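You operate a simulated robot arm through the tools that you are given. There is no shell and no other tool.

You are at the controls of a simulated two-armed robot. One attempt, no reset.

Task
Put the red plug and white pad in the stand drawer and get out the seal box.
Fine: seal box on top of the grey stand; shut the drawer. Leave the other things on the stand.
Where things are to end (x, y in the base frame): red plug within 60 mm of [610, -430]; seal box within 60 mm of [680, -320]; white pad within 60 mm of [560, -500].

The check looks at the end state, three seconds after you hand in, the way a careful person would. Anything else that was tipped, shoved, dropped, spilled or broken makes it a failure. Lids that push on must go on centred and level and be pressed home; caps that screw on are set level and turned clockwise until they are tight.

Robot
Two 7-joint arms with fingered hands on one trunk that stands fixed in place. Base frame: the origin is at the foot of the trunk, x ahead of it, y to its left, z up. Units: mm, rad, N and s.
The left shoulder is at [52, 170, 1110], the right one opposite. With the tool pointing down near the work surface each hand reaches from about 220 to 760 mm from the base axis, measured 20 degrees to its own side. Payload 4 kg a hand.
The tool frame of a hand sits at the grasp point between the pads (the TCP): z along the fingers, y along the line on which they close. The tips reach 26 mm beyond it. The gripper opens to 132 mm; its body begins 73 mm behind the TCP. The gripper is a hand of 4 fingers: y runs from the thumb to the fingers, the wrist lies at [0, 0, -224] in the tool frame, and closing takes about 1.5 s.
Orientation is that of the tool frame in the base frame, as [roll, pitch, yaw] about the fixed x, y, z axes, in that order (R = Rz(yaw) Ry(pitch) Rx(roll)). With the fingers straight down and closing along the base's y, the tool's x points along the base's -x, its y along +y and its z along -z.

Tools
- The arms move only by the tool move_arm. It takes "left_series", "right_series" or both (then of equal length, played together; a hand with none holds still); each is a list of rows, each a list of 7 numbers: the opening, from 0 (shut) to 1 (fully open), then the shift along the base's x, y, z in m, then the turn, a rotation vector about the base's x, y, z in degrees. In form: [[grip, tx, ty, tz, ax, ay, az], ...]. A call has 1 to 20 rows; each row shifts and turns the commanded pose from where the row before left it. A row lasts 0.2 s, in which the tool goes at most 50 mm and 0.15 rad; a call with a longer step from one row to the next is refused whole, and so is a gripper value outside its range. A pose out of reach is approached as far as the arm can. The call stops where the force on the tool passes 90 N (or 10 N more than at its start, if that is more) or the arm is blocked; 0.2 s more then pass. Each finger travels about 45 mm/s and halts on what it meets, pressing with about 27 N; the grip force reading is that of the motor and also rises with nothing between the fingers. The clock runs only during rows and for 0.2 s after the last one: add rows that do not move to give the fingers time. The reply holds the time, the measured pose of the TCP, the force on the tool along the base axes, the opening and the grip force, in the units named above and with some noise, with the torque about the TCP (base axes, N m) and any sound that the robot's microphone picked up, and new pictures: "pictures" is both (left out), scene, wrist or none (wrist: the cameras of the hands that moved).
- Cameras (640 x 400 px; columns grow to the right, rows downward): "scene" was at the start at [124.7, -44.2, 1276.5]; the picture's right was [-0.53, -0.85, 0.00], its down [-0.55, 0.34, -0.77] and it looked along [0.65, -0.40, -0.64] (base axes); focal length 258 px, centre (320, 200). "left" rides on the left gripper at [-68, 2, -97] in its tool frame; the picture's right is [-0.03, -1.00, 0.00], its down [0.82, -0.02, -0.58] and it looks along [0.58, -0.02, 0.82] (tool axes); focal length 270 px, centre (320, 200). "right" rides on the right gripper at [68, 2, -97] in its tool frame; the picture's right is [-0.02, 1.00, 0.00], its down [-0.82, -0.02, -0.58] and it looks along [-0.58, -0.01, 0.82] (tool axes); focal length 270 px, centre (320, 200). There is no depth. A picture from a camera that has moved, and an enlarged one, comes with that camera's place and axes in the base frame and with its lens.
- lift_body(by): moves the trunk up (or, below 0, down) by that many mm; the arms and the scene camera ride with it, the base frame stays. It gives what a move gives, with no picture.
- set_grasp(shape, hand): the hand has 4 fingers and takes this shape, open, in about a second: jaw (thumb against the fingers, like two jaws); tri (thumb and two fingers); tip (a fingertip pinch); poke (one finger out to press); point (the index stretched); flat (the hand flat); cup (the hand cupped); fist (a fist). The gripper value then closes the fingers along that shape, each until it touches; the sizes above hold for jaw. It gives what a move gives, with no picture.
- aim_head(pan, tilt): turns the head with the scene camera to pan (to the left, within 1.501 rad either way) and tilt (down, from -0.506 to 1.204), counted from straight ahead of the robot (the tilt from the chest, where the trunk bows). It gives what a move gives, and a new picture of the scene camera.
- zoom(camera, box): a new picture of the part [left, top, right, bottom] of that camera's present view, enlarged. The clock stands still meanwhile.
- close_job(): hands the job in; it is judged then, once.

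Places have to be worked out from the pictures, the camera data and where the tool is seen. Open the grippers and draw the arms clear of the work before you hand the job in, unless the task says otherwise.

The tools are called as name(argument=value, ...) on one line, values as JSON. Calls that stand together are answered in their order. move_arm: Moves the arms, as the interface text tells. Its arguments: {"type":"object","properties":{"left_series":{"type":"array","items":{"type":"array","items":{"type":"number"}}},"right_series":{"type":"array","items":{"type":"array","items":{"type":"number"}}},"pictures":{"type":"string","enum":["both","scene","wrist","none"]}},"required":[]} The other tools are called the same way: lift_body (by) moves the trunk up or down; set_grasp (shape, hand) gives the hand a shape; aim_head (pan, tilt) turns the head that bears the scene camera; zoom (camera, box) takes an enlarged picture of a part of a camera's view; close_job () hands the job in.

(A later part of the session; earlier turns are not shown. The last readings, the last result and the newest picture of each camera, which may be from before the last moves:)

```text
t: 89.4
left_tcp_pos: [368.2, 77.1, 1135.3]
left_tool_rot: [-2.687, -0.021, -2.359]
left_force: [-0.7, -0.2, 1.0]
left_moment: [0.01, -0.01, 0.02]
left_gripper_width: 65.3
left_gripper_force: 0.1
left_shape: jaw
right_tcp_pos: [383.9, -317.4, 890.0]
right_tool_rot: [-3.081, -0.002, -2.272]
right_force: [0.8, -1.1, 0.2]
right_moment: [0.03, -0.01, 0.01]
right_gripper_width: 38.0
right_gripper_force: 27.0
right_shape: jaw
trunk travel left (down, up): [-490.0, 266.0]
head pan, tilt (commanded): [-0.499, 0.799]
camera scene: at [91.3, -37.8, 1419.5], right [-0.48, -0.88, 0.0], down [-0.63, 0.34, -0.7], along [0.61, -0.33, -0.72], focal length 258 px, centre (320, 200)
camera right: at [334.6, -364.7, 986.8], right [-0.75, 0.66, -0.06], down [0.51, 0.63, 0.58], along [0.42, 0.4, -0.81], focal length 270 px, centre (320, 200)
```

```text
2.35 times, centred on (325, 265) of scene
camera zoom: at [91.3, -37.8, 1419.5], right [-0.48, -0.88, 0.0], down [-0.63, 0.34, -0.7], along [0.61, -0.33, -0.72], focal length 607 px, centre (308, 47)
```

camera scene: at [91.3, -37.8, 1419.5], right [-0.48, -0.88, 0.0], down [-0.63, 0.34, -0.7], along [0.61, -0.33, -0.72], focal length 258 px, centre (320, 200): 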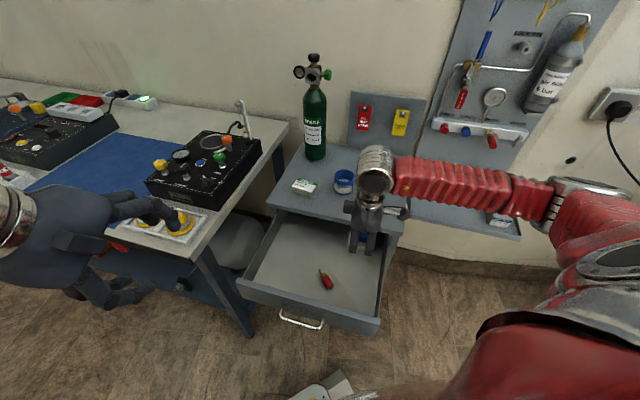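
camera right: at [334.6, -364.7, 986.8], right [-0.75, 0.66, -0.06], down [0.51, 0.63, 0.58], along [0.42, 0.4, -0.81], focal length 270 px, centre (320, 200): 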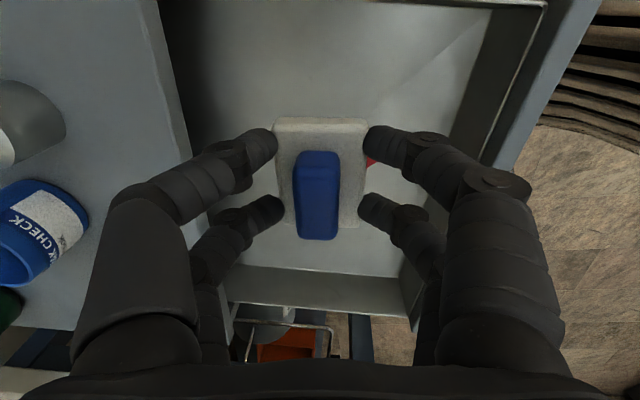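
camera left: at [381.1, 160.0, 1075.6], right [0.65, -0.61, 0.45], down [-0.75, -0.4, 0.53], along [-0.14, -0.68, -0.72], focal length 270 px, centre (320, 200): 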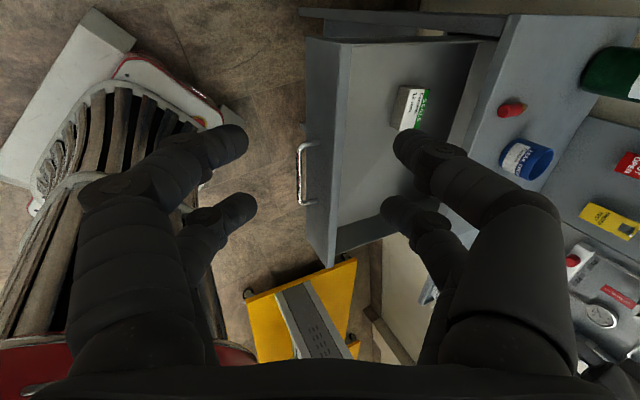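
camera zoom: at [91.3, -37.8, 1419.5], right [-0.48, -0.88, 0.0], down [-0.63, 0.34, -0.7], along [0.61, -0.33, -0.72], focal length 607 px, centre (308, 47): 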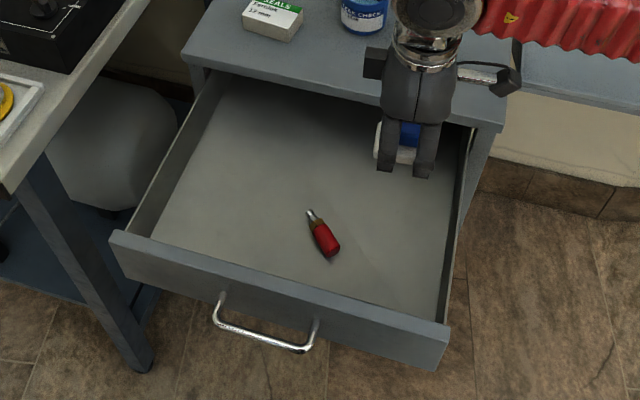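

The pad is over the drawer with room on all sides. I'll lower it to just above the floor.

move_arm(right_series=[[0.0, 0, 0, -0.03, 0, 0, 0], [0.0, 0, 0, -0.03, 0, 0, 0], [0.0, 0, 0, -0.03, 0, 0, 0], [0.0, 0, 0, -0.03, 0, 0, 0], [0.0, 0, 0, -0.03, 0, 0, 0], [0.0, 0, 0, -0.018, 0, 0, 0], [0.0, 0, 0, 0, 0, 0, 0]], pictures="both")

```text
t: 91.0
left_tcp_pos: [367.2, 77.7, 1135.4]
left_tool_rot: [-2.685, -0.02, -2.358]
left_force: [0.2, 0.8, -0.1]
left_moment: [0.0, 0.02, -0.01]
left_gripper_width: 65.7
left_gripper_force: 0.1
left_shape: jaw
right_tcp_pos: [384.1, -317.2, 720.8]
right_tool_rot: [-3.08, 0.001, -2.271]
right_force: [-0.4, 0.1, 3.7]
right_moment: [0.14, -0.02, -0.02]
right_gripper_width: 27.9
right_gripper_force: 26.9
right_shape: jaw
trunk travel left (down, up): [-490.0, 266.0]
head pan, tilt (commanded): [-0.499, 0.799]
camera scene: at [90.9, -37.9, 1419.6], right [-0.48, -0.88, 0.0], down [-0.63, 0.34, -0.7], along [0.61, -0.33, -0.72], focal length 258 px, centre (320, 200)
camera right: at [335.5, -364.6, 818.6], right [-0.75, 0.66, -0.06], down [0.51, 0.63, 0.58], along [0.42, 0.4, -0.81], focal length 270 px, centre (320, 200)
```

scene: 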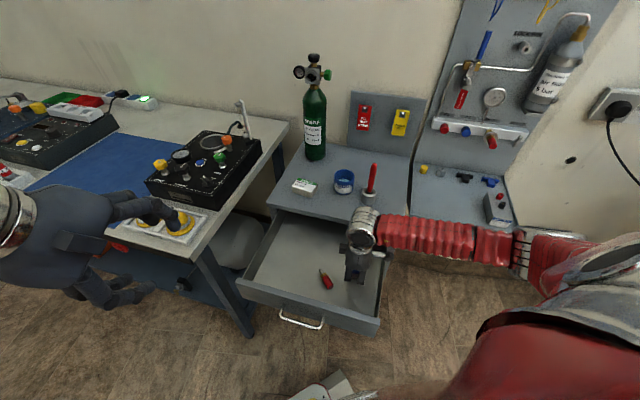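
right: 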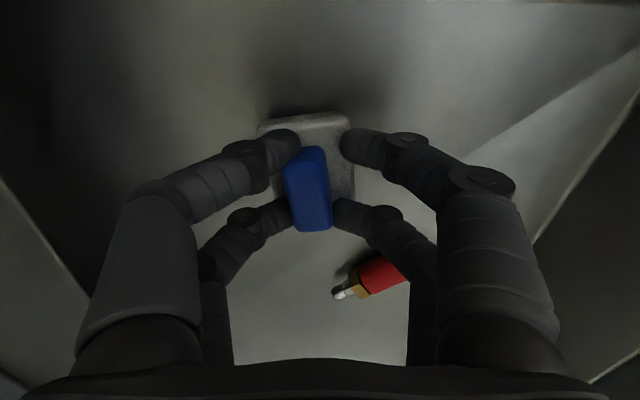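

The pad has reached the floor (light contact) and the fingers slid up onto the blue grip. I'll open gently and check it lies flat.

move_arm(right_series=[[0.25, 0, 0, 0, 0, 0, 0], [0.35, 0, 0, 0, 0, 0, 0], [0.45, 0, 0, 0, 0, 0, 0], [0.55, 0, 0, 0, 0, 0, 0], [0.55, 0, 0, 0, 0, 0, 0], [0.55, 0, 0, 0, 0, 0, 0]], pictures="wrist")

```text
t: 92.4
left_tcp_pos: [367.3, 77.4, 1135.6]
left_tool_rot: [-2.686, -0.02, -2.358]
left_force: [0.0, 0.6, -0.7]
left_moment: [0.03, 0.02, 0.02]
left_gripper_width: 65.4
left_gripper_force: 0.1
left_shape: jaw
right_tcp_pos: [384.9, -319.6, 721.7]
right_tool_rot: [-3.082, 0.0, -2.271]
right_force: [0.6, 0.5, 0.8]
right_moment: [0.03, 0.0, -0.01]
right_gripper_width: 71.9
right_gripper_force: 0.0
right_shape: jaw
trunk travel left (down, up): [-490.0, 266.0]
head pan, tilt (commanded): [-0.499, 0.799]
camera right: at [335.3, -364.8, 818.4], right [-0.75, 0.66, -0.06], down [0.51, 0.63, 0.58], along [0.42, 0.4, -0.81], focal length 270 px, centre (320, 200)
```

right: 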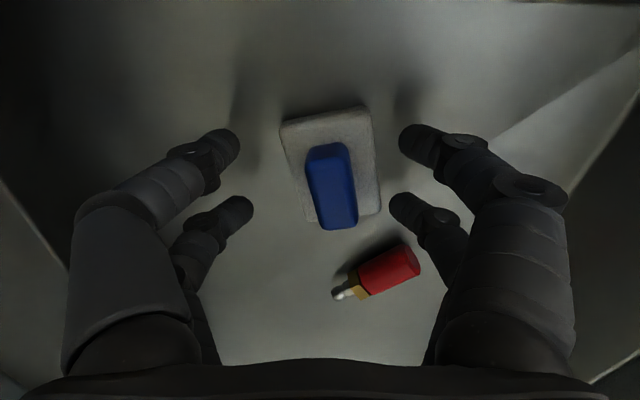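

The pad lies flat at about [379,-318], which becomes about [575,-513] when shut, and the plug is at about [406,-235]. I'll lift the right hand straight out and bring it back to its starting side, high up.

move_arm(right_series=[[0.55, 0, 0, 0.01, 0, 0, 0], [0.55, 0, 0, 0.025, 0, 0, 0], [0.55, 0, 0, 0.03, 0, 0, 0], [0.55, 0, 0, 0.03, 0, 0, 0], [0.55, 0, 0, 0.03, 0, 0, 0], [0.55, 0, 0, 0.03, 0, 0, 0], [0.55, 0, 0, 0.03, 0, 0, 0], [0.55, 0, -0.019, 0.03, 0, 0, -6.25], [0.55, 0, -0.019, 0.03, 0, 0, -6.25], [0.55, 0, -0.019, 0.03, 0, 0, -6.25], [0.55, 0, -0.019, 0.03, 0, 0, -6.25], [0.55, 0, -0.019, 0.03, 0, 0, -6.25], [0.55, 0, -0.019, 0.03, 0, 0, -6.25], [0.55, 0, -0.019, 0.03, 0, 0, -6.25], [0.55, 0, -0.019, 0.03, 0, 0, -6.25], [0.55, 0, 0, 0, 0, 0, 0]], pictures="both")

zoom(camera="scene", box=[220, 150, 430, 340])

```text
t: 95.8
left_tcp_pos: [367.3, 77.2, 1135.4]
left_tool_rot: [-2.686, -0.021, -2.357]
left_force: [0.7, 1.0, 0.0]
left_moment: [0.0, 0.02, -0.01]
left_gripper_width: 65.4
left_gripper_force: 0.0
left_shape: jaw
right_tcp_pos: [385.6, -470.1, 1145.9]
right_tool_rot: [-3.083, 0.001, 3.141]
right_force: [-0.3, 0.2, 0.6]
right_moment: [-0.01, 0.03, 0.02]
right_gripper_width: 71.8
right_gripper_force: 0.1
right_shape: jaw
trunk travel left (down, up): [-490.0, 266.0]
head pan, tilt (commanded): [-0.499, 0.799]
camera scene: at [91.7, -38.2, 1419.4], right [-0.48, -0.88, 0.0], down [-0.63, 0.34, -0.7], along [0.61, -0.33, -0.72], focal length 258 px, centre (320, 200)
camera right: at [317.6, -461.8, 1242.7], right [0.03, 1.0, -0.06], down [0.82, 0.01, 0.58], along [0.58, -0.07, -0.81], focal length 270 px, centre (320, 200)
```

scene: 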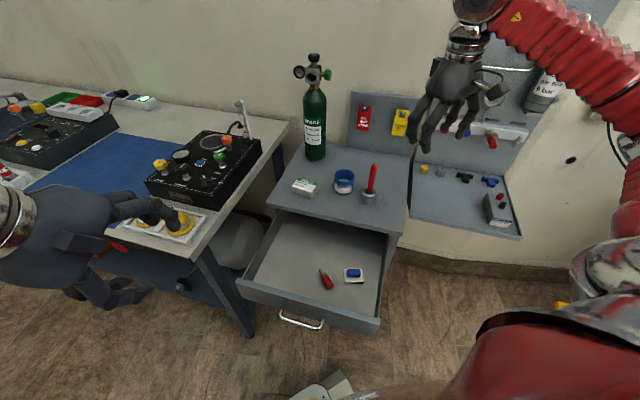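
right: 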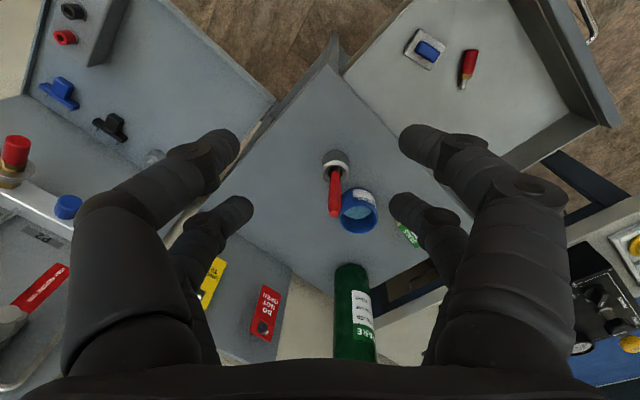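

```text
2.11 times, centred on (325, 245) of scene
camera zoom: at [91.7, -38.2, 1419.4], right [-0.48, -0.88, 0.0], down [-0.63, 0.34, -0.7], along [0.61, -0.33, -0.72], focal length 543 px, centre (310, 105)
```

zoom: 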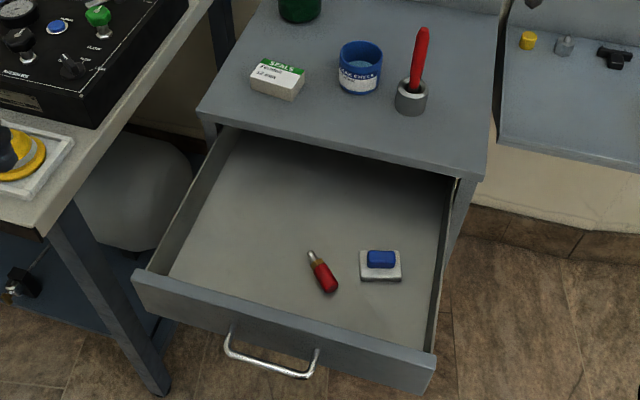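

The pad and plug are both in place in the drawer, and the box, tub, brush and bottle stand fine. I'll lower the trunk back 150 mm, ready to shut the drawer with the left hand.

lift_body(by=-150)

aim_head(pan=-0.4, tilt=0.8)

zoom(camera="left", box=[0, 0, 640, 400])

```text
t: 97.6
left_tcp_pos: [368.1, 76.3, 986.4]
left_tool_rot: [-2.685, -0.022, -2.358]
left_force: [0.4, 0.4, 0.3]
left_moment: [0.01, -0.03, -0.01]
left_gripper_width: 65.5
left_gripper_force: 0.1
left_shape: jaw
right_tcp_pos: [383.3, -470.3, 996.4]
right_tool_rot: [-3.08, -0.001, 3.139]
right_force: [-1.3, -0.6, -0.6]
right_moment: [-0.04, 0.01, 0.01]
right_gripper_width: 71.9
right_gripper_force: 0.1
right_shape: jaw
trunk travel left (down, up): [-340.0, 416.0]
head pan, tilt (commanded): [-0.499, 0.799]
```

```text
t: 98.3
left_tcp_pos: [368.5, 76.8, 986.1]
left_tool_rot: [-2.686, -0.021, -2.358]
left_force: [0.6, -0.2, 0.1]
left_moment: [0.01, 0.04, 0.01]
left_gripper_width: 65.6
left_gripper_force: 0.1
left_shape: jaw
right_tcp_pos: [384.3, -469.3, 995.8]
right_tool_rot: [-3.083, 0.001, 3.14]
right_force: [0.8, -0.2, 0.0]
right_moment: [0.02, -0.01, -0.01]
right_gripper_width: 72.1
right_gripper_force: 0.0
right_shape: jaw
trunk travel left (down, up): [-340.0, 416.0]
head pan, tilt (commanded): [-0.4, 0.799]
camera scene: at [126.5, -30.8, 1267.9], right [-0.39, -0.92, 0.0], down [-0.66, 0.28, -0.7], along [0.64, -0.27, -0.72], focal length 258 px, centre (320, 200)
```

scene: 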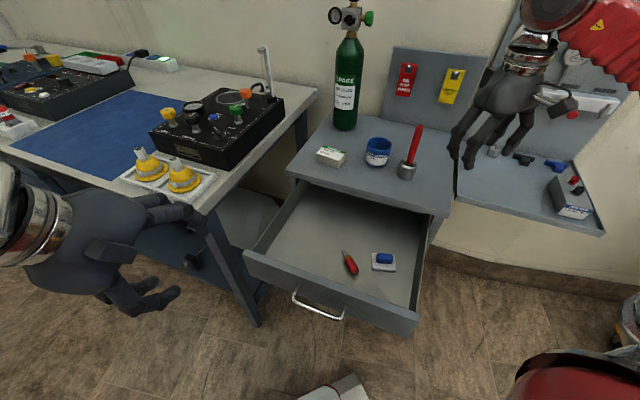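

```text
1.00 times, centred on (320, 200) of left (not enlarged: the box is as wide or as high as the picture)
camera zoom: at [386.4, 158.7, 1069.6], right [0.66, -0.61, 0.44], down [-0.74, -0.4, 0.54], along [-0.16, -0.68, -0.71], focal length 270 px, centre (320, 200)
```

zoom: 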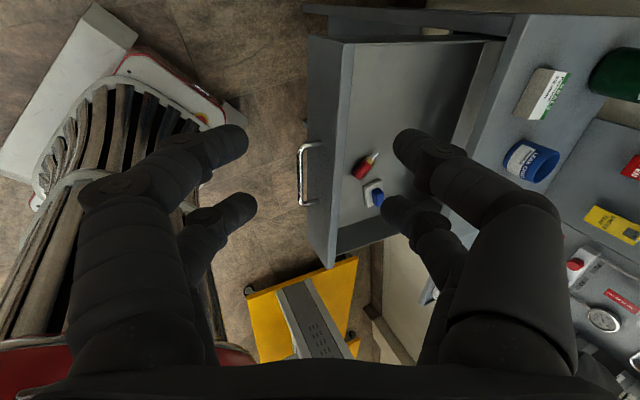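

The handle bar should still be near [325,-110,722]. I'll bring the left hand back to the pre-grasp point above and in front of it, narrowing the fingers.

move_arm(left_series=[[0.4, -0.0136, -0.0253, -0.03, 0, 0, 0], [0.34, -0.0136, -0.0253, -0.03, 0, 0, 0], [0.34, -0.0136, -0.0253, -0.03, 0, 0, 0], [0.34, -0.0136, -0.0253, -0.03, 0, 0, 0], [0.34, -0.0136, -0.0253, -0.03, 0, 0, 0], [0.34, -0.0136, -0.0253, -0.03, 0, 0, 0], [0.34, 0, 0, 0, 0, 0, 0]], pictures="both")

```text
t: 99.9
left_tcp_pos: [289.4, -77.6, 805.9]
left_tool_rot: [-2.686, -0.02, -2.358]
left_force: [0.4, -0.1, 0.6]
left_moment: [0.0, 0.05, 0.02]
left_gripper_width: 45.3
left_gripper_force: 0.1
left_shape: jaw
left hand out of reach, approached as far as the arm can: row 2
right_tcp_pos: [384.2, -468.8, 996.7]
right_tool_rot: [-3.083, 0.0, 3.14]
right_force: [-0.2, 0.2, 0.1]
right_moment: [0.01, 0.02, -0.03]
right_gripper_width: 72.1
right_gripper_force: 0.0
right_shape: jaw
trunk travel left (down, up): [-340.0, 416.0]
head pan, tilt (commanded): [-0.4, 0.799]
camera scene: at [126.4, -30.8, 1267.9], right [-0.39, -0.92, 0.0], down [-0.66, 0.28, -0.7], along [0.64, -0.27, -0.72], focal length 258 px, centre (320, 200)
camera left: at [308.4, 4.6, 890.1], right [0.66, -0.61, 0.44], down [-0.74, -0.4, 0.54], along [-0.16, -0.68, -0.71], focal length 270 px, centre (320, 200)
```

scene: 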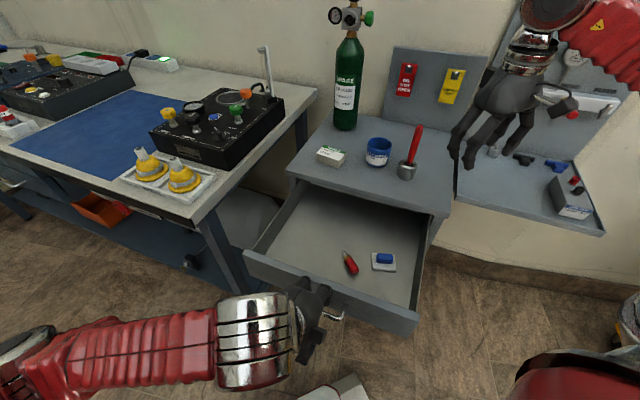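
left: 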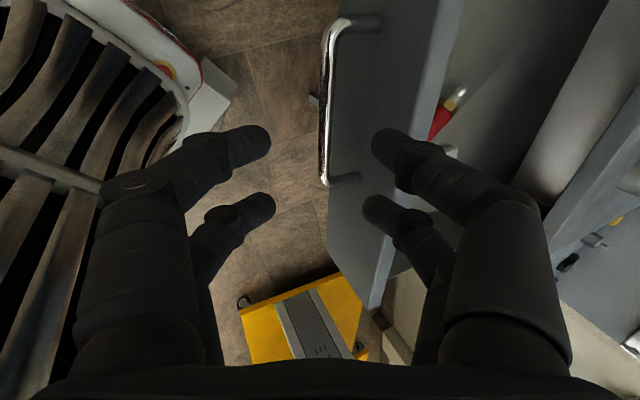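

The bar is nearly centred ahead of the hand. I'll advance halfway with a narrower opening and check again.

move_arm(left_series=[[0.24, 0.0066, -0.0065, -0.0205, 0, 0, 0], [0.24, 0.0066, -0.0065, -0.0205, 0, 0, 0], [0.24, 0, 0, 0, 0, 0, 0]], pictures="wrist")

```text
t: 100.7
left_tcp_pos: [303.8, -91.0, 765.2]
left_tool_rot: [-2.686, -0.02, -2.357]
left_force: [0.3, -1.1, -0.1]
left_moment: [0.01, 0.0, -0.02]
left_gripper_width: 31.8
left_gripper_force: 0.1
left_shape: jaw
right_tcp_pos: [384.2, -470.1, 996.0]
right_tool_rot: [-3.082, -0.001, 3.139]
right_force: [-0.2, 0.0, 0.8]
right_moment: [-0.01, 0.01, 0.01]
right_gripper_width: 72.2
right_gripper_force: 0.0
right_shape: jaw
trunk travel left (down, up): [-340.0, 416.0]
head pan, tilt (commanded): [-0.4, 0.799]
camera left: at [321.8, -8.3, 849.0], right [0.66, -0.61, 0.44], down [-0.74, -0.4, 0.54], along [-0.16, -0.68, -0.71], focal length 270 px, centre (320, 200)
```

left: 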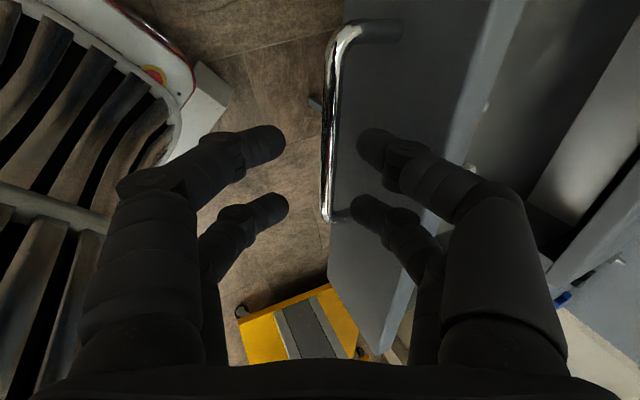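

The bar is between the fingers, slightly to the thumb side as intended. I'll advance the remaining 42 mm.

move_arm(left_series=[[0.22, 0.0043, -0.0043, -0.0125, 0, 0, 0], [0.22, 0.0043, -0.0043, -0.0125, 0, 0, 0], [0.22, 0.0043, -0.0043, -0.0125, 0, 0, 0], [0.22, 0, 0, 0, 0, 0, 0]], pictures="wrist")

```text
t: 101.7
left_tcp_pos: [316.2, -104.3, 726.9]
left_tool_rot: [-2.686, -0.02, -2.358]
left_force: [-0.7, 0.7, 0.4]
left_moment: [-0.03, 0.01, -0.02]
left_gripper_width: 29.0
left_gripper_force: 0.0
left_shape: jaw
right_tcp_pos: [383.1, -469.0, 996.2]
right_tool_rot: [-3.082, 0.0, 3.139]
right_force: [0.2, -0.3, 0.5]
right_moment: [0.01, 0.0, 0.0]
right_gripper_width: 72.0
right_gripper_force: 0.1
right_shape: jaw
trunk travel left (down, up): [-340.0, 416.0]
head pan, tilt (commanded): [-0.4, 0.799]
camera left: at [334.6, -22.0, 811.1], right [0.66, -0.61, 0.44], down [-0.74, -0.4, 0.54], along [-0.16, -0.68, -0.71], focal length 270 px, centre (320, 200)
```

left: 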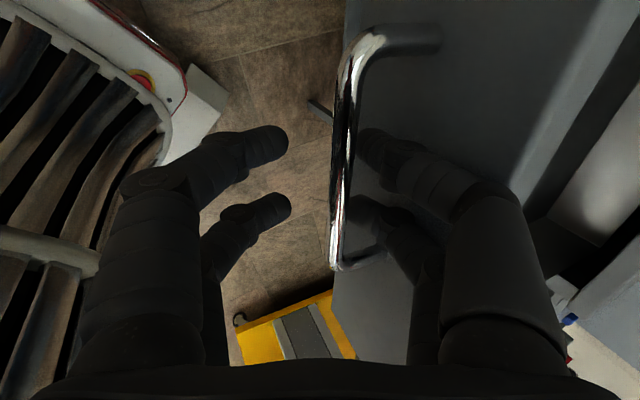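

The hand is at the same place it held before. I'll close on the bar, then push gently to start the drawer in.

move_arm(left_series=[[0.0, 0, 0, 0, 0, 0, 0], [0.0, 0, 0, 0, 0, 0, 0], [0.0, 0, 0, 0, 0, 0, 0], [0.0, 0, 0, 0, 0, 0, 0], [0.0, 0.003, -0.003, 0, 0, 0, 0], [0.0, 0.005, -0.005, 0, 0, 0, 0], [0.0, 0.006, -0.006, 0, 0, 0, 0], [0.0, 0.006, -0.006, 0, 0, 0, 0], [0.0, 0, 0, 0, 0, 0, 0]], pictures="both")

```text
t: 103.7
left_tcp_pos: [336.0, -123.3, 726.8]
left_tool_rot: [-2.686, -0.019, -2.36]
left_force: [-0.5, 1.0, -1.8]
left_moment: [0.01, 0.01, -0.02]
left_gripper_width: 2.5
left_gripper_force: 27.0
left_shape: jaw
right_tcp_pos: [384.1, -469.1, 996.4]
right_tool_rot: [-3.082, -0.001, 3.139]
right_force: [0.5, -0.3, 0.4]
right_moment: [-0.05, 0.02, 0.01]
right_gripper_width: 72.2
right_gripper_force: 0.0
right_shape: jaw
trunk travel left (down, up): [-340.0, 416.0]
head pan, tilt (commanded): [-0.4, 0.799]
camera scene: at [126.4, -30.9, 1267.9], right [-0.39, -0.92, 0.0], down [-0.66, 0.28, -0.7], along [0.64, -0.27, -0.72], focal length 258 px, centre (320, 200)
camera left: at [355.1, -41.4, 811.3], right [0.66, -0.61, 0.44], down [-0.74, -0.4, 0.54], along [-0.16, -0.68, -0.71], focal length 270 px, centre (320, 200)
```

scene: 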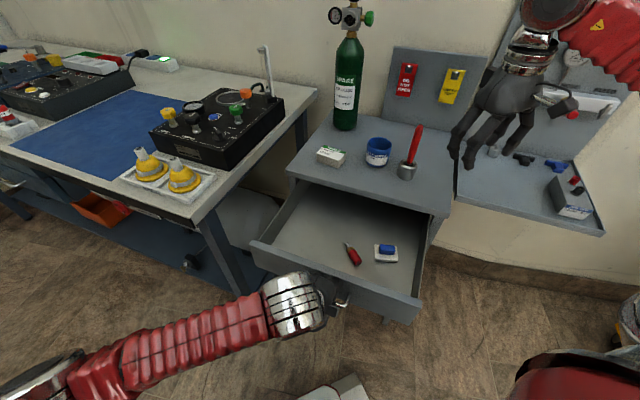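
left: 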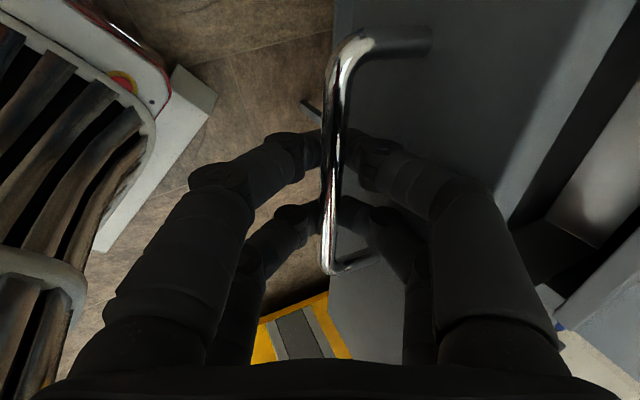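

The drawer moves in smoothly and the contents stay put. I'll keep pushing slowly to about the midway point.

move_arm(left_series=[[0.0, 0.005, -0.005, 0, 0, 0, 0], [0.0, 0.0065, -0.0065, 0, 0, 0, 0], [0.0, 0.0065, -0.0065, 0, 0, 0, 0], [0.0, 0.0065, -0.0065, 0, 0, 0, 0], [0.0, 0.0065, -0.0065, 0, 0, 0, 0], [0.0, 0.0065, -0.0065, 0, 0, 0, 0], [0.0, 0.0065, -0.0065, 0, 0, 0, 0], [0.0, 0.0065, -0.0065, 0, 0, 0, 0], [0.0, 0.0065, -0.0065, 0, 0, 0, 0], [0.0, 0.0065, -0.0065, 0, 0, 0, 0], [0.0, 0.0065, -0.0065, 0, 0, 0, 0], [0.0, 0.006, -0.006, 0, 0, 0, 0], [0.0, 0, 0, 0, 0, 0, 0]], pictures="both")

```text
t: 106.5
left_tcp_pos: [412.6, -200.3, 726.5]
left_tool_rot: [-2.686, -0.021, -2.359]
left_force: [-0.5, 1.5, -2.5]
left_moment: [0.05, -0.07, -0.03]
left_gripper_width: 2.5
left_gripper_force: 27.2
left_shape: jaw
right_tcp_pos: [383.1, -468.2, 995.8]
right_tool_rot: [-3.083, -0.001, 3.14]
right_force: [-0.1, -0.1, -0.3]
right_moment: [0.0, 0.0, -0.02]
right_gripper_width: 72.0
right_gripper_force: 0.1
right_shape: jaw
trunk travel left (down, up): [-340.0, 416.0]
head pan, tilt (commanded): [-0.4, 0.799]
camera scene: at [126.6, -30.9, 1267.9], right [-0.39, -0.92, 0.0], down [-0.66, 0.28, -0.7], along [0.64, -0.27, -0.72], focal length 258 px, centre (320, 200)
camera left: at [430.8, -117.9, 811.3], right [0.66, -0.61, 0.44], down [-0.74, -0.4, 0.54], along [-0.16, -0.68, -0.71], focal length 270 px, centre (320, 200)
```

scene: 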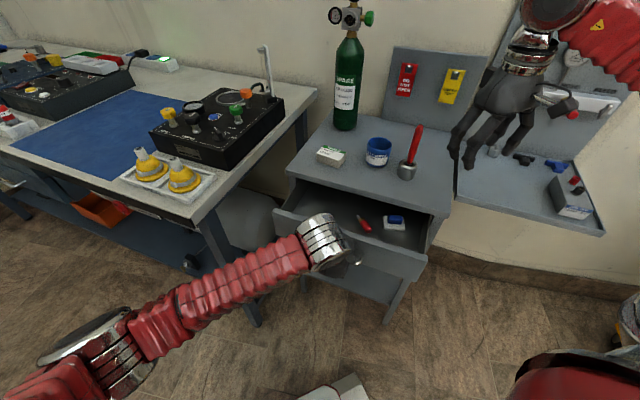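
left: 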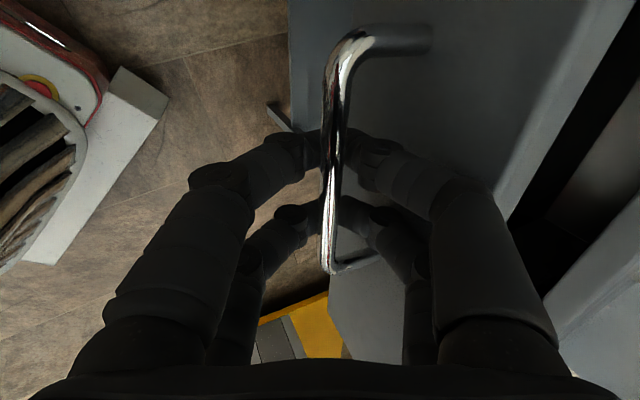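

It's half shut, with the plug and pad undisturbed. I'll keep pushing while flattening the hand's tilt, so the fingers stay clear of the tabletop edge.

move_arm(left_series=[[0.0, 0.0055, -0.0055, 0, 0, 0, 0], [0.0, 0.0065, -0.0065, 0, 0, 0, 0], [0.0, 0.0065, -0.0065, 0, 0, 0, 0], [0.0, 0.0065, -0.0065, 0, 0, 0, 0], [0.0, 0.0055, -0.0055, -0.0007, -4.6, -4.6, 0], [0.0, 0.0055, -0.0055, -0.0007, -4.6, -4.6, 0], [0.0, 0.0055, -0.0055, -0.0007, -4.6, -4.6, 0], [0.0, 0.0065, -0.0065, 0, 0, 0, 0], [0.0, 0.0065, -0.0065, 0, 0, 0, 0], [0.0, 0, 0, 0, 0, 0, 0]], pictures="both")

```text
t: 108.7
left_tcp_pos: [466.4, -254.3, 725.5]
left_tool_rot: [-2.344, -0.018, -2.366]
left_force: [0.5, 0.9, -0.4]
left_moment: [-0.05, -0.02, 0.02]
left_gripper_width: 2.4
left_gripper_force: 27.3
left_shape: jaw
right_tcp_pos: [382.9, -469.7, 996.5]
right_tool_rot: [-3.082, 0.001, 3.14]
right_force: [-0.2, -0.4, 0.1]
right_moment: [0.04, -0.01, -0.05]
right_gripper_width: 72.3
right_gripper_force: 0.0
right_shape: jaw
trunk travel left (down, up): [-340.0, 416.0]
head pan, tilt (commanded): [-0.4, 0.799]
camera scene: at [126.5, -30.9, 1267.9], right [-0.39, -0.92, 0.0], down [-0.66, 0.28, -0.7], along [0.64, -0.27, -0.72], focal length 258 px, centre (320, 200)
camera left: at [467.4, -153.8, 790.0], right [0.52, -0.47, 0.71], down [-0.86, -0.28, 0.43], along [0.0, -0.84, -0.55], focal length 270 px, centre (320, 200)
```

scene: 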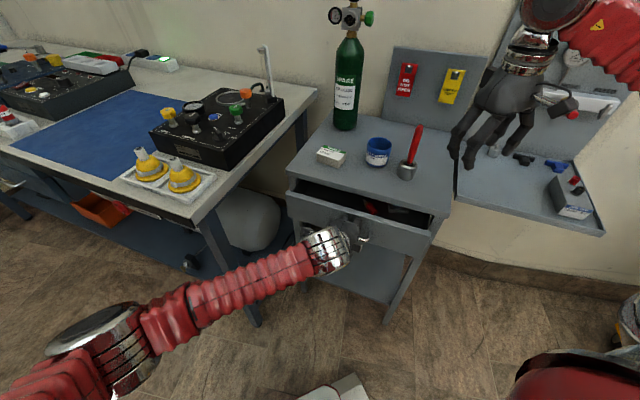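
left: 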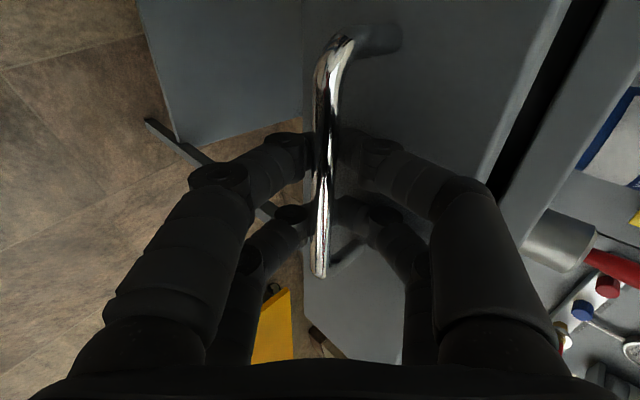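

About 60 mm remain. I'll push 45 mm more, then finish in small steps watching for the stop.

move_arm(left_series=[[0.0, 0.005, -0.005, 0, 0, 0, 0], [0.0, 0.0065, -0.0065, 0, 0, 0, 0], [0.0, 0.0065, -0.0065, 0, 0, 0, 0], [0.0, 0.0065, -0.0065, 0, 0, 0, 0], [0.0, 0.005, -0.005, 0, 0, 0, 0], [0.0, 0, 0, 0, 0, 0, 0]], pictures="none")

move_arm(left_series=[[0.0, 0.003, -0.003, 0, 0, 0, 0], [0.0, 0.003, -0.003, 0, 0, 0, 0], [0.0, 0, 0, 0, 0, 0, 0]], pictures="both")

```text
t: 110.1
left_tcp_pos: [495.6, -283.1, 724.4]
left_tool_rot: [-2.347, -0.018, -2.363]
left_force: [-0.4, 0.7, -0.7]
left_moment: [-0.01, -0.03, -0.03]
left_gripper_width: 2.3
left_gripper_force: 26.6
left_shape: jaw
right_tcp_pos: [383.9, -469.1, 996.3]
right_tool_rot: [-3.083, 0.0, 3.14]
right_force: [0.6, 0.2, 0.7]
right_moment: [-0.01, 0.01, 0.02]
right_gripper_width: 72.1
right_gripper_force: 0.1
right_shape: jaw
trunk travel left (down, up): [-340.0, 416.0]
head pan, tilt (commanded): [-0.4, 0.799]
```

```text
t: 110.9
left_tcp_pos: [502.2, -289.0, 725.5]
left_tool_rot: [-2.346, -0.018, -2.365]
left_force: [-0.4, 0.1, 0.2]
left_moment: [-0.01, 0.04, -0.01]
left_gripper_width: 2.6
left_gripper_force: 27.2
left_shape: jaw
right_tcp_pos: [382.4, -468.9, 996.7]
right_tool_rot: [-3.083, -0.001, 3.14]
right_force: [0.0, 0.5, 0.1]
right_moment: [-0.01, 0.01, -0.02]
right_gripper_width: 72.2
right_gripper_force: 0.1
right_shape: jaw
trunk travel left (down, up): [-340.0, 416.0]
head pan, tilt (commanded): [-0.4, 0.799]
camera scene: at [126.5, -30.8, 1267.9], right [-0.39, -0.92, 0.0], down [-0.66, 0.28, -0.7], along [0.64, -0.27, -0.72], focal length 258 px, centre (320, 200)
camera left: at [502.5, -189.4, 789.7], right [0.52, -0.47, 0.71], down [-0.86, -0.28, 0.43], along [0.0, -0.84, -0.55], focal length 270 px, centre (320, 200)
```

scene: 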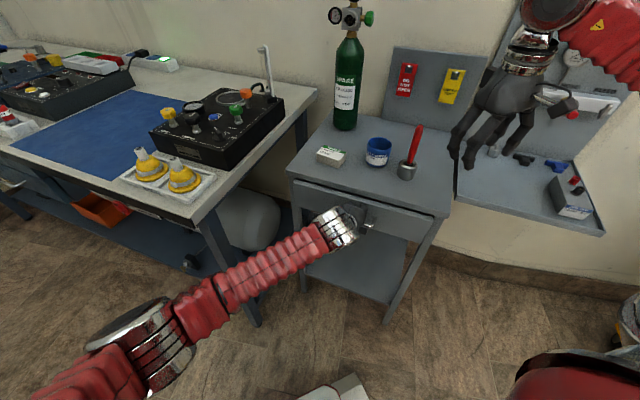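
left: 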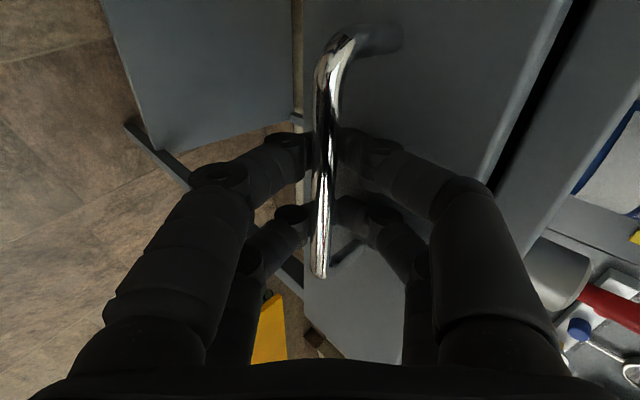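

Still no stop, and a small gap shows under the tabletop. I'll continue in small pushes.

move_arm(left_series=[[0.0, 0.003, -0.003, 0, 0, 0, 0], [0.0, 0.003, -0.003, 0, 0, 0, 0], [0.0, 0, 0, 0, 0, 0, 0]], pictures="none")

move_arm(left_series=[[0.0, 0.0025, -0.0025, 0, 0, 0, 0], [0.0, 0.0025, -0.0025, 0, 0, 0, 0], [0.0, 0, 0, 0, 0, 0, 0]], pictures="both")

```text
t: 111.7
left_tcp_pos: [508.2, -295.8, 725.3]
left_tool_rot: [-2.346, -0.019, -2.364]
left_force: [-1.3, 0.5, -0.6]
left_moment: [0.0, 0.02, -0.06]
left_gripper_width: 2.7
left_gripper_force: 26.9
left_shape: jaw
right_tcp_pos: [383.3, -469.5, 995.8]
right_tool_rot: [-3.083, -0.001, 3.141]
right_force: [0.1, -0.6, 0.7]
right_moment: [0.02, -0.01, 0.02]
right_gripper_width: 71.8
right_gripper_force: 0.1
right_shape: jaw
trunk travel left (down, up): [-340.0, 416.0]
head pan, tilt (commanded): [-0.4, 0.799]
```

```text
t: 112.5
left_tcp_pos: [513.0, -300.7, 725.9]
left_tool_rot: [-2.342, -0.02, -2.366]
left_force: [0.0, -0.3, -0.2]
left_moment: [0.0, -0.05, 0.01]
left_gripper_width: 2.3
left_gripper_force: 27.0
left_shape: jaw
right_tcp_pos: [383.8, -469.6, 995.5]
right_tool_rot: [-3.082, 0.0, 3.14]
right_force: [-0.2, 0.9, -0.7]
right_moment: [-0.02, 0.01, 0.02]
right_gripper_width: 72.3
right_gripper_force: 0.1
right_shape: jaw
trunk travel left (down, up): [-340.0, 416.0]
head pan, tilt (commanded): [-0.4, 0.799]
camera scene: at [126.5, -30.9, 1267.9], right [-0.39, -0.92, 0.0], down [-0.66, 0.28, -0.7], along [0.64, -0.27, -0.72], focal length 258 px, centre (320, 200)
camera left: at [513.6, -200.3, 789.6], right [0.52, -0.47, 0.71], down [-0.86, -0.28, 0.43], along [0.0, -0.84, -0.55], focal length 270 px, centre (320, 200)
```

scene: 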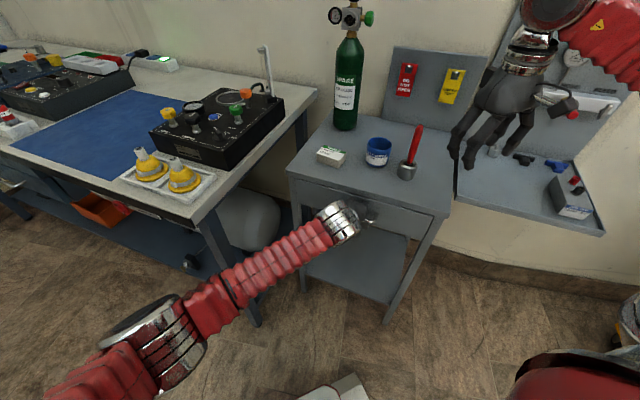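
left: 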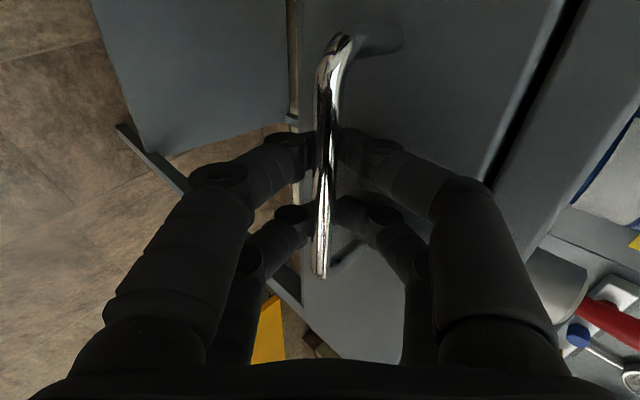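

Nearly shut, with no stop force yet. I'll push a few more millimetres.

move_arm(left_series=[[0.0, 0.0025, -0.0025, 0, 0, 0, 0], [0.0, 0.0025, -0.0025, 0, 0, 0, 0], [0.0, 0, 0, 0, 0, 0, 0]], pictures="none")

move_arm(left_series=[[0.0, 0.0025, -0.0025, 0, 0, 0, 0], [0.0, 0, 0, 0, 0, 0, 0]], pictures="both")

zoom(camera="scene", box=[270, 130, 470, 290])

```text
t: 113.3
left_tcp_pos: [517.9, -306.5, 725.4]
left_tool_rot: [-2.344, -0.02, -2.365]
left_force: [-1.1, 0.9, -0.4]
left_moment: [0.01, 0.0, -0.01]
left_gripper_width: 2.4
left_gripper_force: 26.9
left_shape: jaw
right_tcp_pos: [384.9, -469.7, 996.0]
right_tool_rot: [-3.082, 0.0, 3.14]
right_force: [-0.2, 0.3, -0.2]
right_moment: [-0.01, 0.01, 0.01]
right_gripper_width: 72.0
right_gripper_force: 0.1
right_shape: jaw
trunk travel left (down, up): [-340.0, 416.0]
head pan, tilt (commanded): [-0.4, 0.799]
```

```text
t: 113.9
left_tcp_pos: [518.7, -306.8, 725.9]
left_tool_rot: [-2.344, -0.02, -2.364]
left_force: [-10.4, 12.6, 2.8]
left_moment: [-0.36, -0.25, -0.26]
left_gripper_width: 2.5
left_gripper_force: 27.5
left_shape: jaw
right_tcp_pos: [382.9, -468.3, 996.5]
right_tool_rot: [-3.081, 0.002, 3.139]
right_force: [-0.6, 0.9, 0.3]
right_moment: [-0.01, 0.01, 0.0]
right_gripper_width: 71.8
right_gripper_force: 0.0
right_shape: jaw
trunk travel left (down, up): [-340.0, 416.0]
head pan, tilt (commanded): [-0.4, 0.799]
camera scene: at [125.2, -29.7, 1268.1], right [-0.39, -0.92, 0.0], down [-0.66, 0.28, -0.7], along [0.64, -0.27, -0.72], focal length 258 px, centre (320, 200)
camera left: at [520.1, -207.2, 790.3], right [0.52, -0.47, 0.71], down [-0.86, -0.28, 0.43], along [0.0, -0.84, -0.55], focal length 270 px, centre (320, 200)
```

scene: 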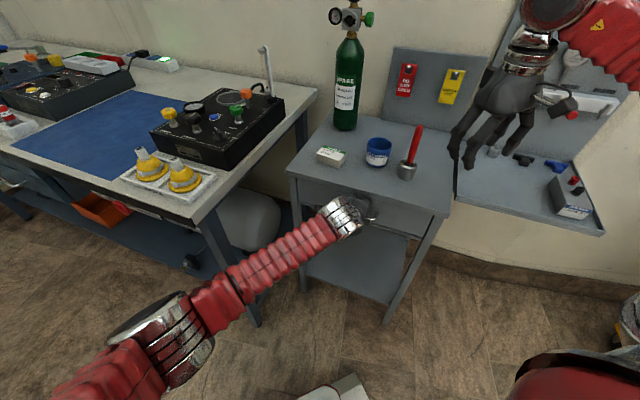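
left: 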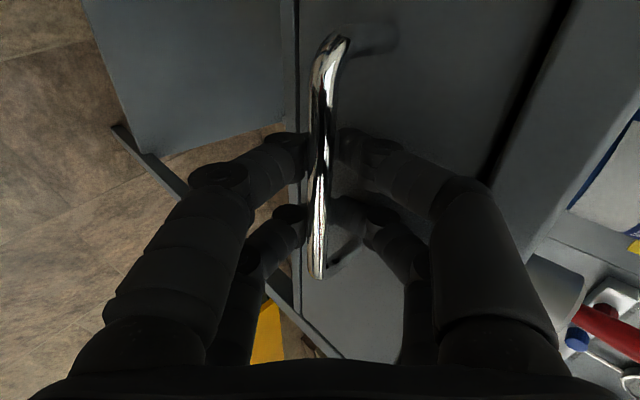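

```text
2.50 times, centred on (370, 210) of scene
camera zoom: at [125.2, -29.7, 1268.1], right [-0.39, -0.92, 0.0], down [-0.66, 0.28, -0.7], along [0.64, -0.27, -0.72], focal length 645 px, centre (195, 175)
```

zoom: 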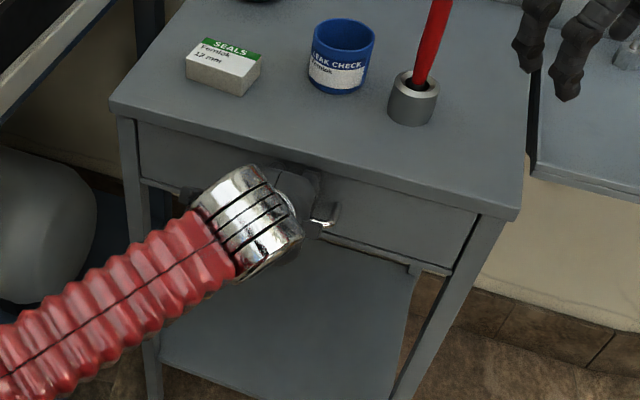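

The force rose to about 16 N, so the drawer has met its stop. I'll give one small extra push to seat it, relax, and open the fingers slightly.

move_arm(left_series=[[0.0, 0.002, -0.002, 0, 0, 0, 0], [0.0, 0, 0, 0, 0, 0, 0]], pictures="none")

move_arm(left_series=[[0.0, -0.003, 0.003, 0, 0, 0, 0], [0.1, 0, 0, 0, 0, 0, 0], [0.18, 0, 0, 0, 0, 0, 0], [0.18, 0, 0, 0, 0, 0, 0], [0.18, 0, 0, 0, 0, 0, 0]], pictures="both")

```text
t: 114.5
left_tcp_pos: [521.4, -309.0, 726.9]
left_tool_rot: [-2.342, -0.019, -2.366]
left_force: [-19.9, 24.2, 8.6]
left_moment: [-0.79, -0.42, -0.45]
left_gripper_width: 2.4
left_gripper_force: 27.0
left_shape: jaw
right_tcp_pos: [380.8, -466.9, 998.8]
right_tool_rot: [-3.078, 0.002, 3.141]
right_force: [-0.7, 0.6, 0.1]
right_moment: [-0.01, -0.02, 0.02]
right_gripper_width: 71.9
right_gripper_force: 0.0
right_shape: jaw
trunk travel left (down, up): [-340.0, 416.0]
head pan, tilt (commanded): [-0.4, 0.799]
```

```text
t: 115.7
left_tcp_pos: [519.8, -307.4, 724.9]
left_tool_rot: [-2.346, -0.02, -2.364]
left_force: [-5.6, 5.9, -2.2]
left_moment: [-0.02, -0.04, 0.0]
left_gripper_width: 21.5
left_gripper_force: 0.1
left_shape: jaw
right_tcp_pos: [382.6, -469.0, 997.4]
right_tool_rot: [-3.08, 0.001, 3.14]
right_force: [-0.3, -0.5, 0.1]
right_moment: [0.01, 0.05, -0.04]
right_gripper_width: 72.0
right_gripper_force: 0.1
right_shape: jaw
trunk travel left (down, up): [-340.0, 416.0]
head pan, tilt (commanded): [-0.4, 0.799]
camera scene: at [126.2, -30.5, 1267.9], right [-0.39, -0.92, 0.0], down [-0.66, 0.28, -0.7], along [0.64, -0.27, -0.72], focal length 258 px, centre (320, 200)
camera left: at [520.5, -206.5, 789.5], right [0.52, -0.47, 0.71], down [-0.86, -0.28, 0.43], along [0.0, -0.84, -0.55], focal length 270 px, centre (320, 200)
```

scene: 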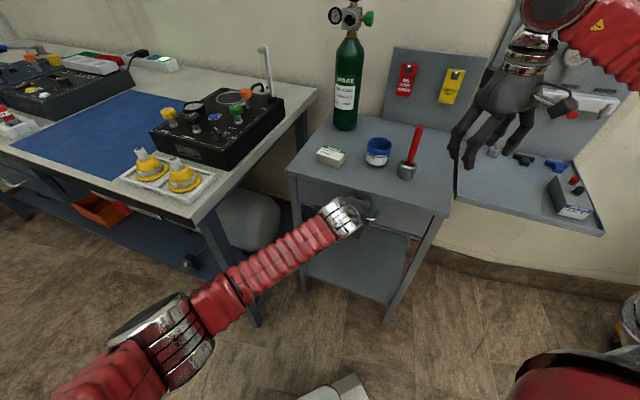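
left: 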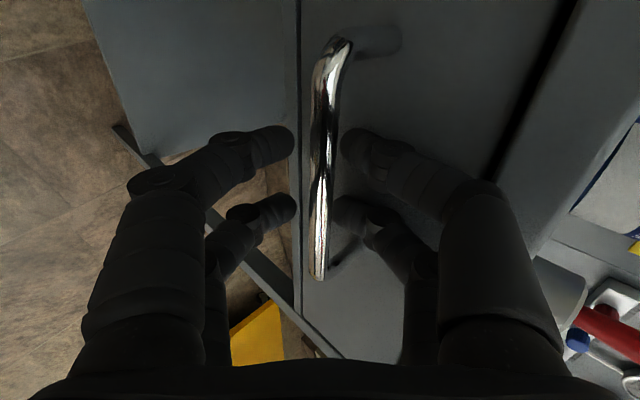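

The fingers are free of the bar. I'll slide the left hand back along its own axis, watching that the drawer stays shut.

move_arm(left_series=[[0.18, -0.005, 0.005, 0.007, 0, 0, 0], [0.18, -0.005, 0.005, 0.007, 0, 0, 0], [0.18, -0.0075, 0.0075, 0.0105, 0, 0, 0], [0.18, -0.0075, 0.0075, 0.0105, 0, 0, 0], [0.18, -0.0075, 0.0075, 0.0105, 0, 0, 0], [0.18, -0.0075, 0.0075, 0.0105, 0, 0, 0], [0.18, 0, 0, 0, 0, 0, 0]], pictures="both")

```text
t: 117.3
left_tcp_pos: [479.0, -267.4, 781.9]
left_tool_rot: [-2.347, -0.018, -2.364]
left_force: [-0.3, -0.9, 0.1]
left_moment: [-0.02, 0.03, -0.01]
left_gripper_width: 23.4
left_gripper_force: 0.0
left_shape: jaw
right_tcp_pos: [382.8, -468.8, 996.0]
right_tool_rot: [-3.084, -0.001, 3.139]
right_force: [-0.5, -0.1, -0.4]
right_moment: [-0.01, 0.01, 0.0]
right_gripper_width: 72.0
right_gripper_force: 0.1
right_shape: jaw
trunk travel left (down, up): [-340.0, 416.0]
head pan, tilt (commanded): [-0.4, 0.799]
camera scene: at [126.5, -30.9, 1267.9], right [-0.39, -0.92, 0.0], down [-0.66, 0.28, -0.7], along [0.64, -0.27, -0.72], focal length 258 px, centre (320, 200)
camera left: at [480.2, -166.9, 845.9], right [0.52, -0.47, 0.71], down [-0.86, -0.28, 0.43], along [0.0, -0.84, -0.55], focal length 270 px, centre (320, 200)
```

scene: 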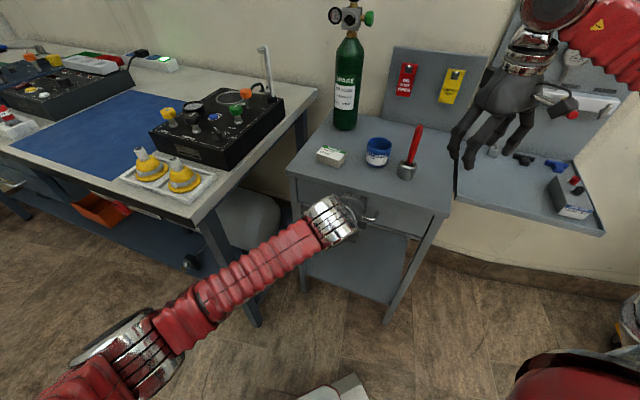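
left: 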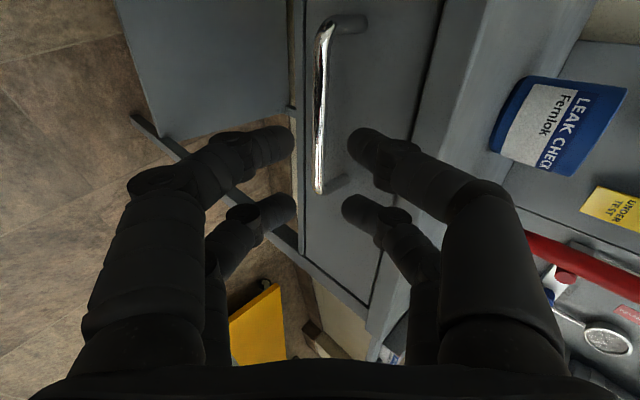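

The drawer looks flush, as at the start. I'll withdraw the left arm up and back to its starting pose, opening the fingers.

move_arm(left_series=[[0.3, -0.011, 0.02, 0.02, 0, 0, 0], [0.5, -0.011, 0.024, 0.026, 0, 0, 0], [0.7, -0.011, 0.024, 0.028, 0, 0, 0], [1.0, 0.004, 0.015, 0.024, 5.3, 5.3, 0], [1.0, 0.004, 0.015, 0.024, 5.3, 5.3, 0], [1.0, 0.004, 0.015, 0.024, 5.3, 5.3, 0], [1.0, 0.004, 0.015, 0.024, 5.3, 5.3, 0], [1.0, 0.004, 0.015, 0.024, 5.3, 5.3, 0], [1.0, 0.004, 0.015, 0.024, 5.3, 5.3, 0], [1.0, 0, 0.012, 0.02, 0, 0, -7.5], [1.0, 0, 0.012, 0.02, 0, 0, -7.5], [1.0, 0, 0.012, 0.02, 0, 0, -7.5], [1.0, 0, 0.012, 0.02, 0, 0, -7.5], [1.0, 0, 0.012, 0.02, 0, 0, -7.5], [1.0, 0, 0.012, 0.02, 0, 0, -7.5], [1.0, 0, 0, 0, 0, 0, 0]], pictures="both")

zoom(camera="scene", box=[270, 100, 470, 290])

```text
t: 120.7
left_tcp_pos: [471.9, -36.7, 1119.0]
left_tool_rot: [-3.131, -0.021, -3.135]
left_force: [0.4, 0.0, -0.3]
left_moment: [0.02, 0.0, 0.0]
left_gripper_width: 131.8
left_gripper_force: 0.0
left_shape: jaw
right_tcp_pos: [383.3, -468.6, 996.5]
right_tool_rot: [-3.083, 0.0, 3.14]
right_force: [-0.4, 0.2, -0.4]
right_moment: [0.0, 0.01, -0.02]
right_gripper_width: 72.0
right_gripper_force: 0.0
right_shape: jaw
trunk travel left (down, up): [-340.0, 416.0]
head pan, tilt (commanded): [-0.4, 0.799]
camera scene: at [126.9, -30.9, 1267.8], right [-0.39, -0.92, 0.0], down [-0.66, 0.28, -0.7], along [0.64, -0.27, -0.72], focal length 258 px, centre (320, 200)
camera left: at [542.4, -32.3, 1213.7], right [0.03, -1.0, 0.01], down [-0.8, -0.02, 0.59], along [-0.59, -0.03, -0.8], focal length 270 px, centre (320, 200)
```

scene: 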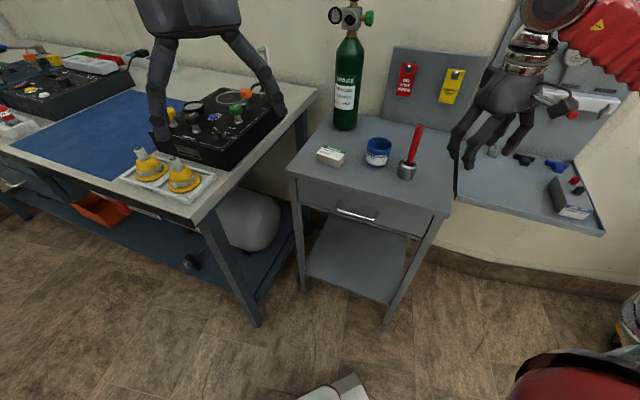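
left: 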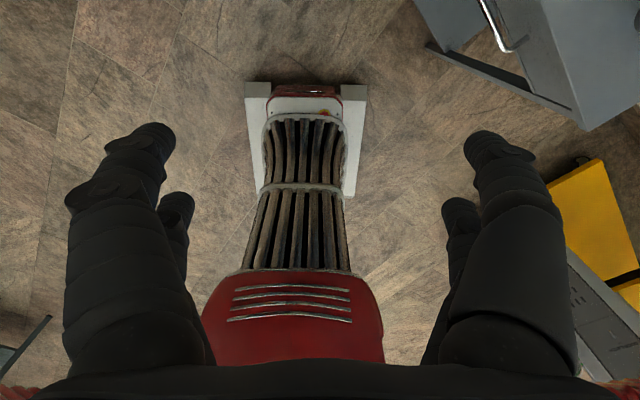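

```text
2.11 times, centred on (370, 195) of scene
camera zoom: at [126.9, -30.9, 1267.8], right [-0.39, -0.92, 0.0], down [-0.66, 0.28, -0.7], along [0.64, -0.27, -0.72], focal length 543 px, centre (215, 210)
```

zoom: 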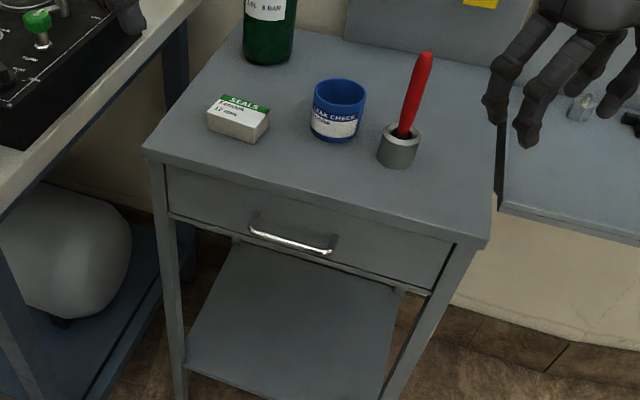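

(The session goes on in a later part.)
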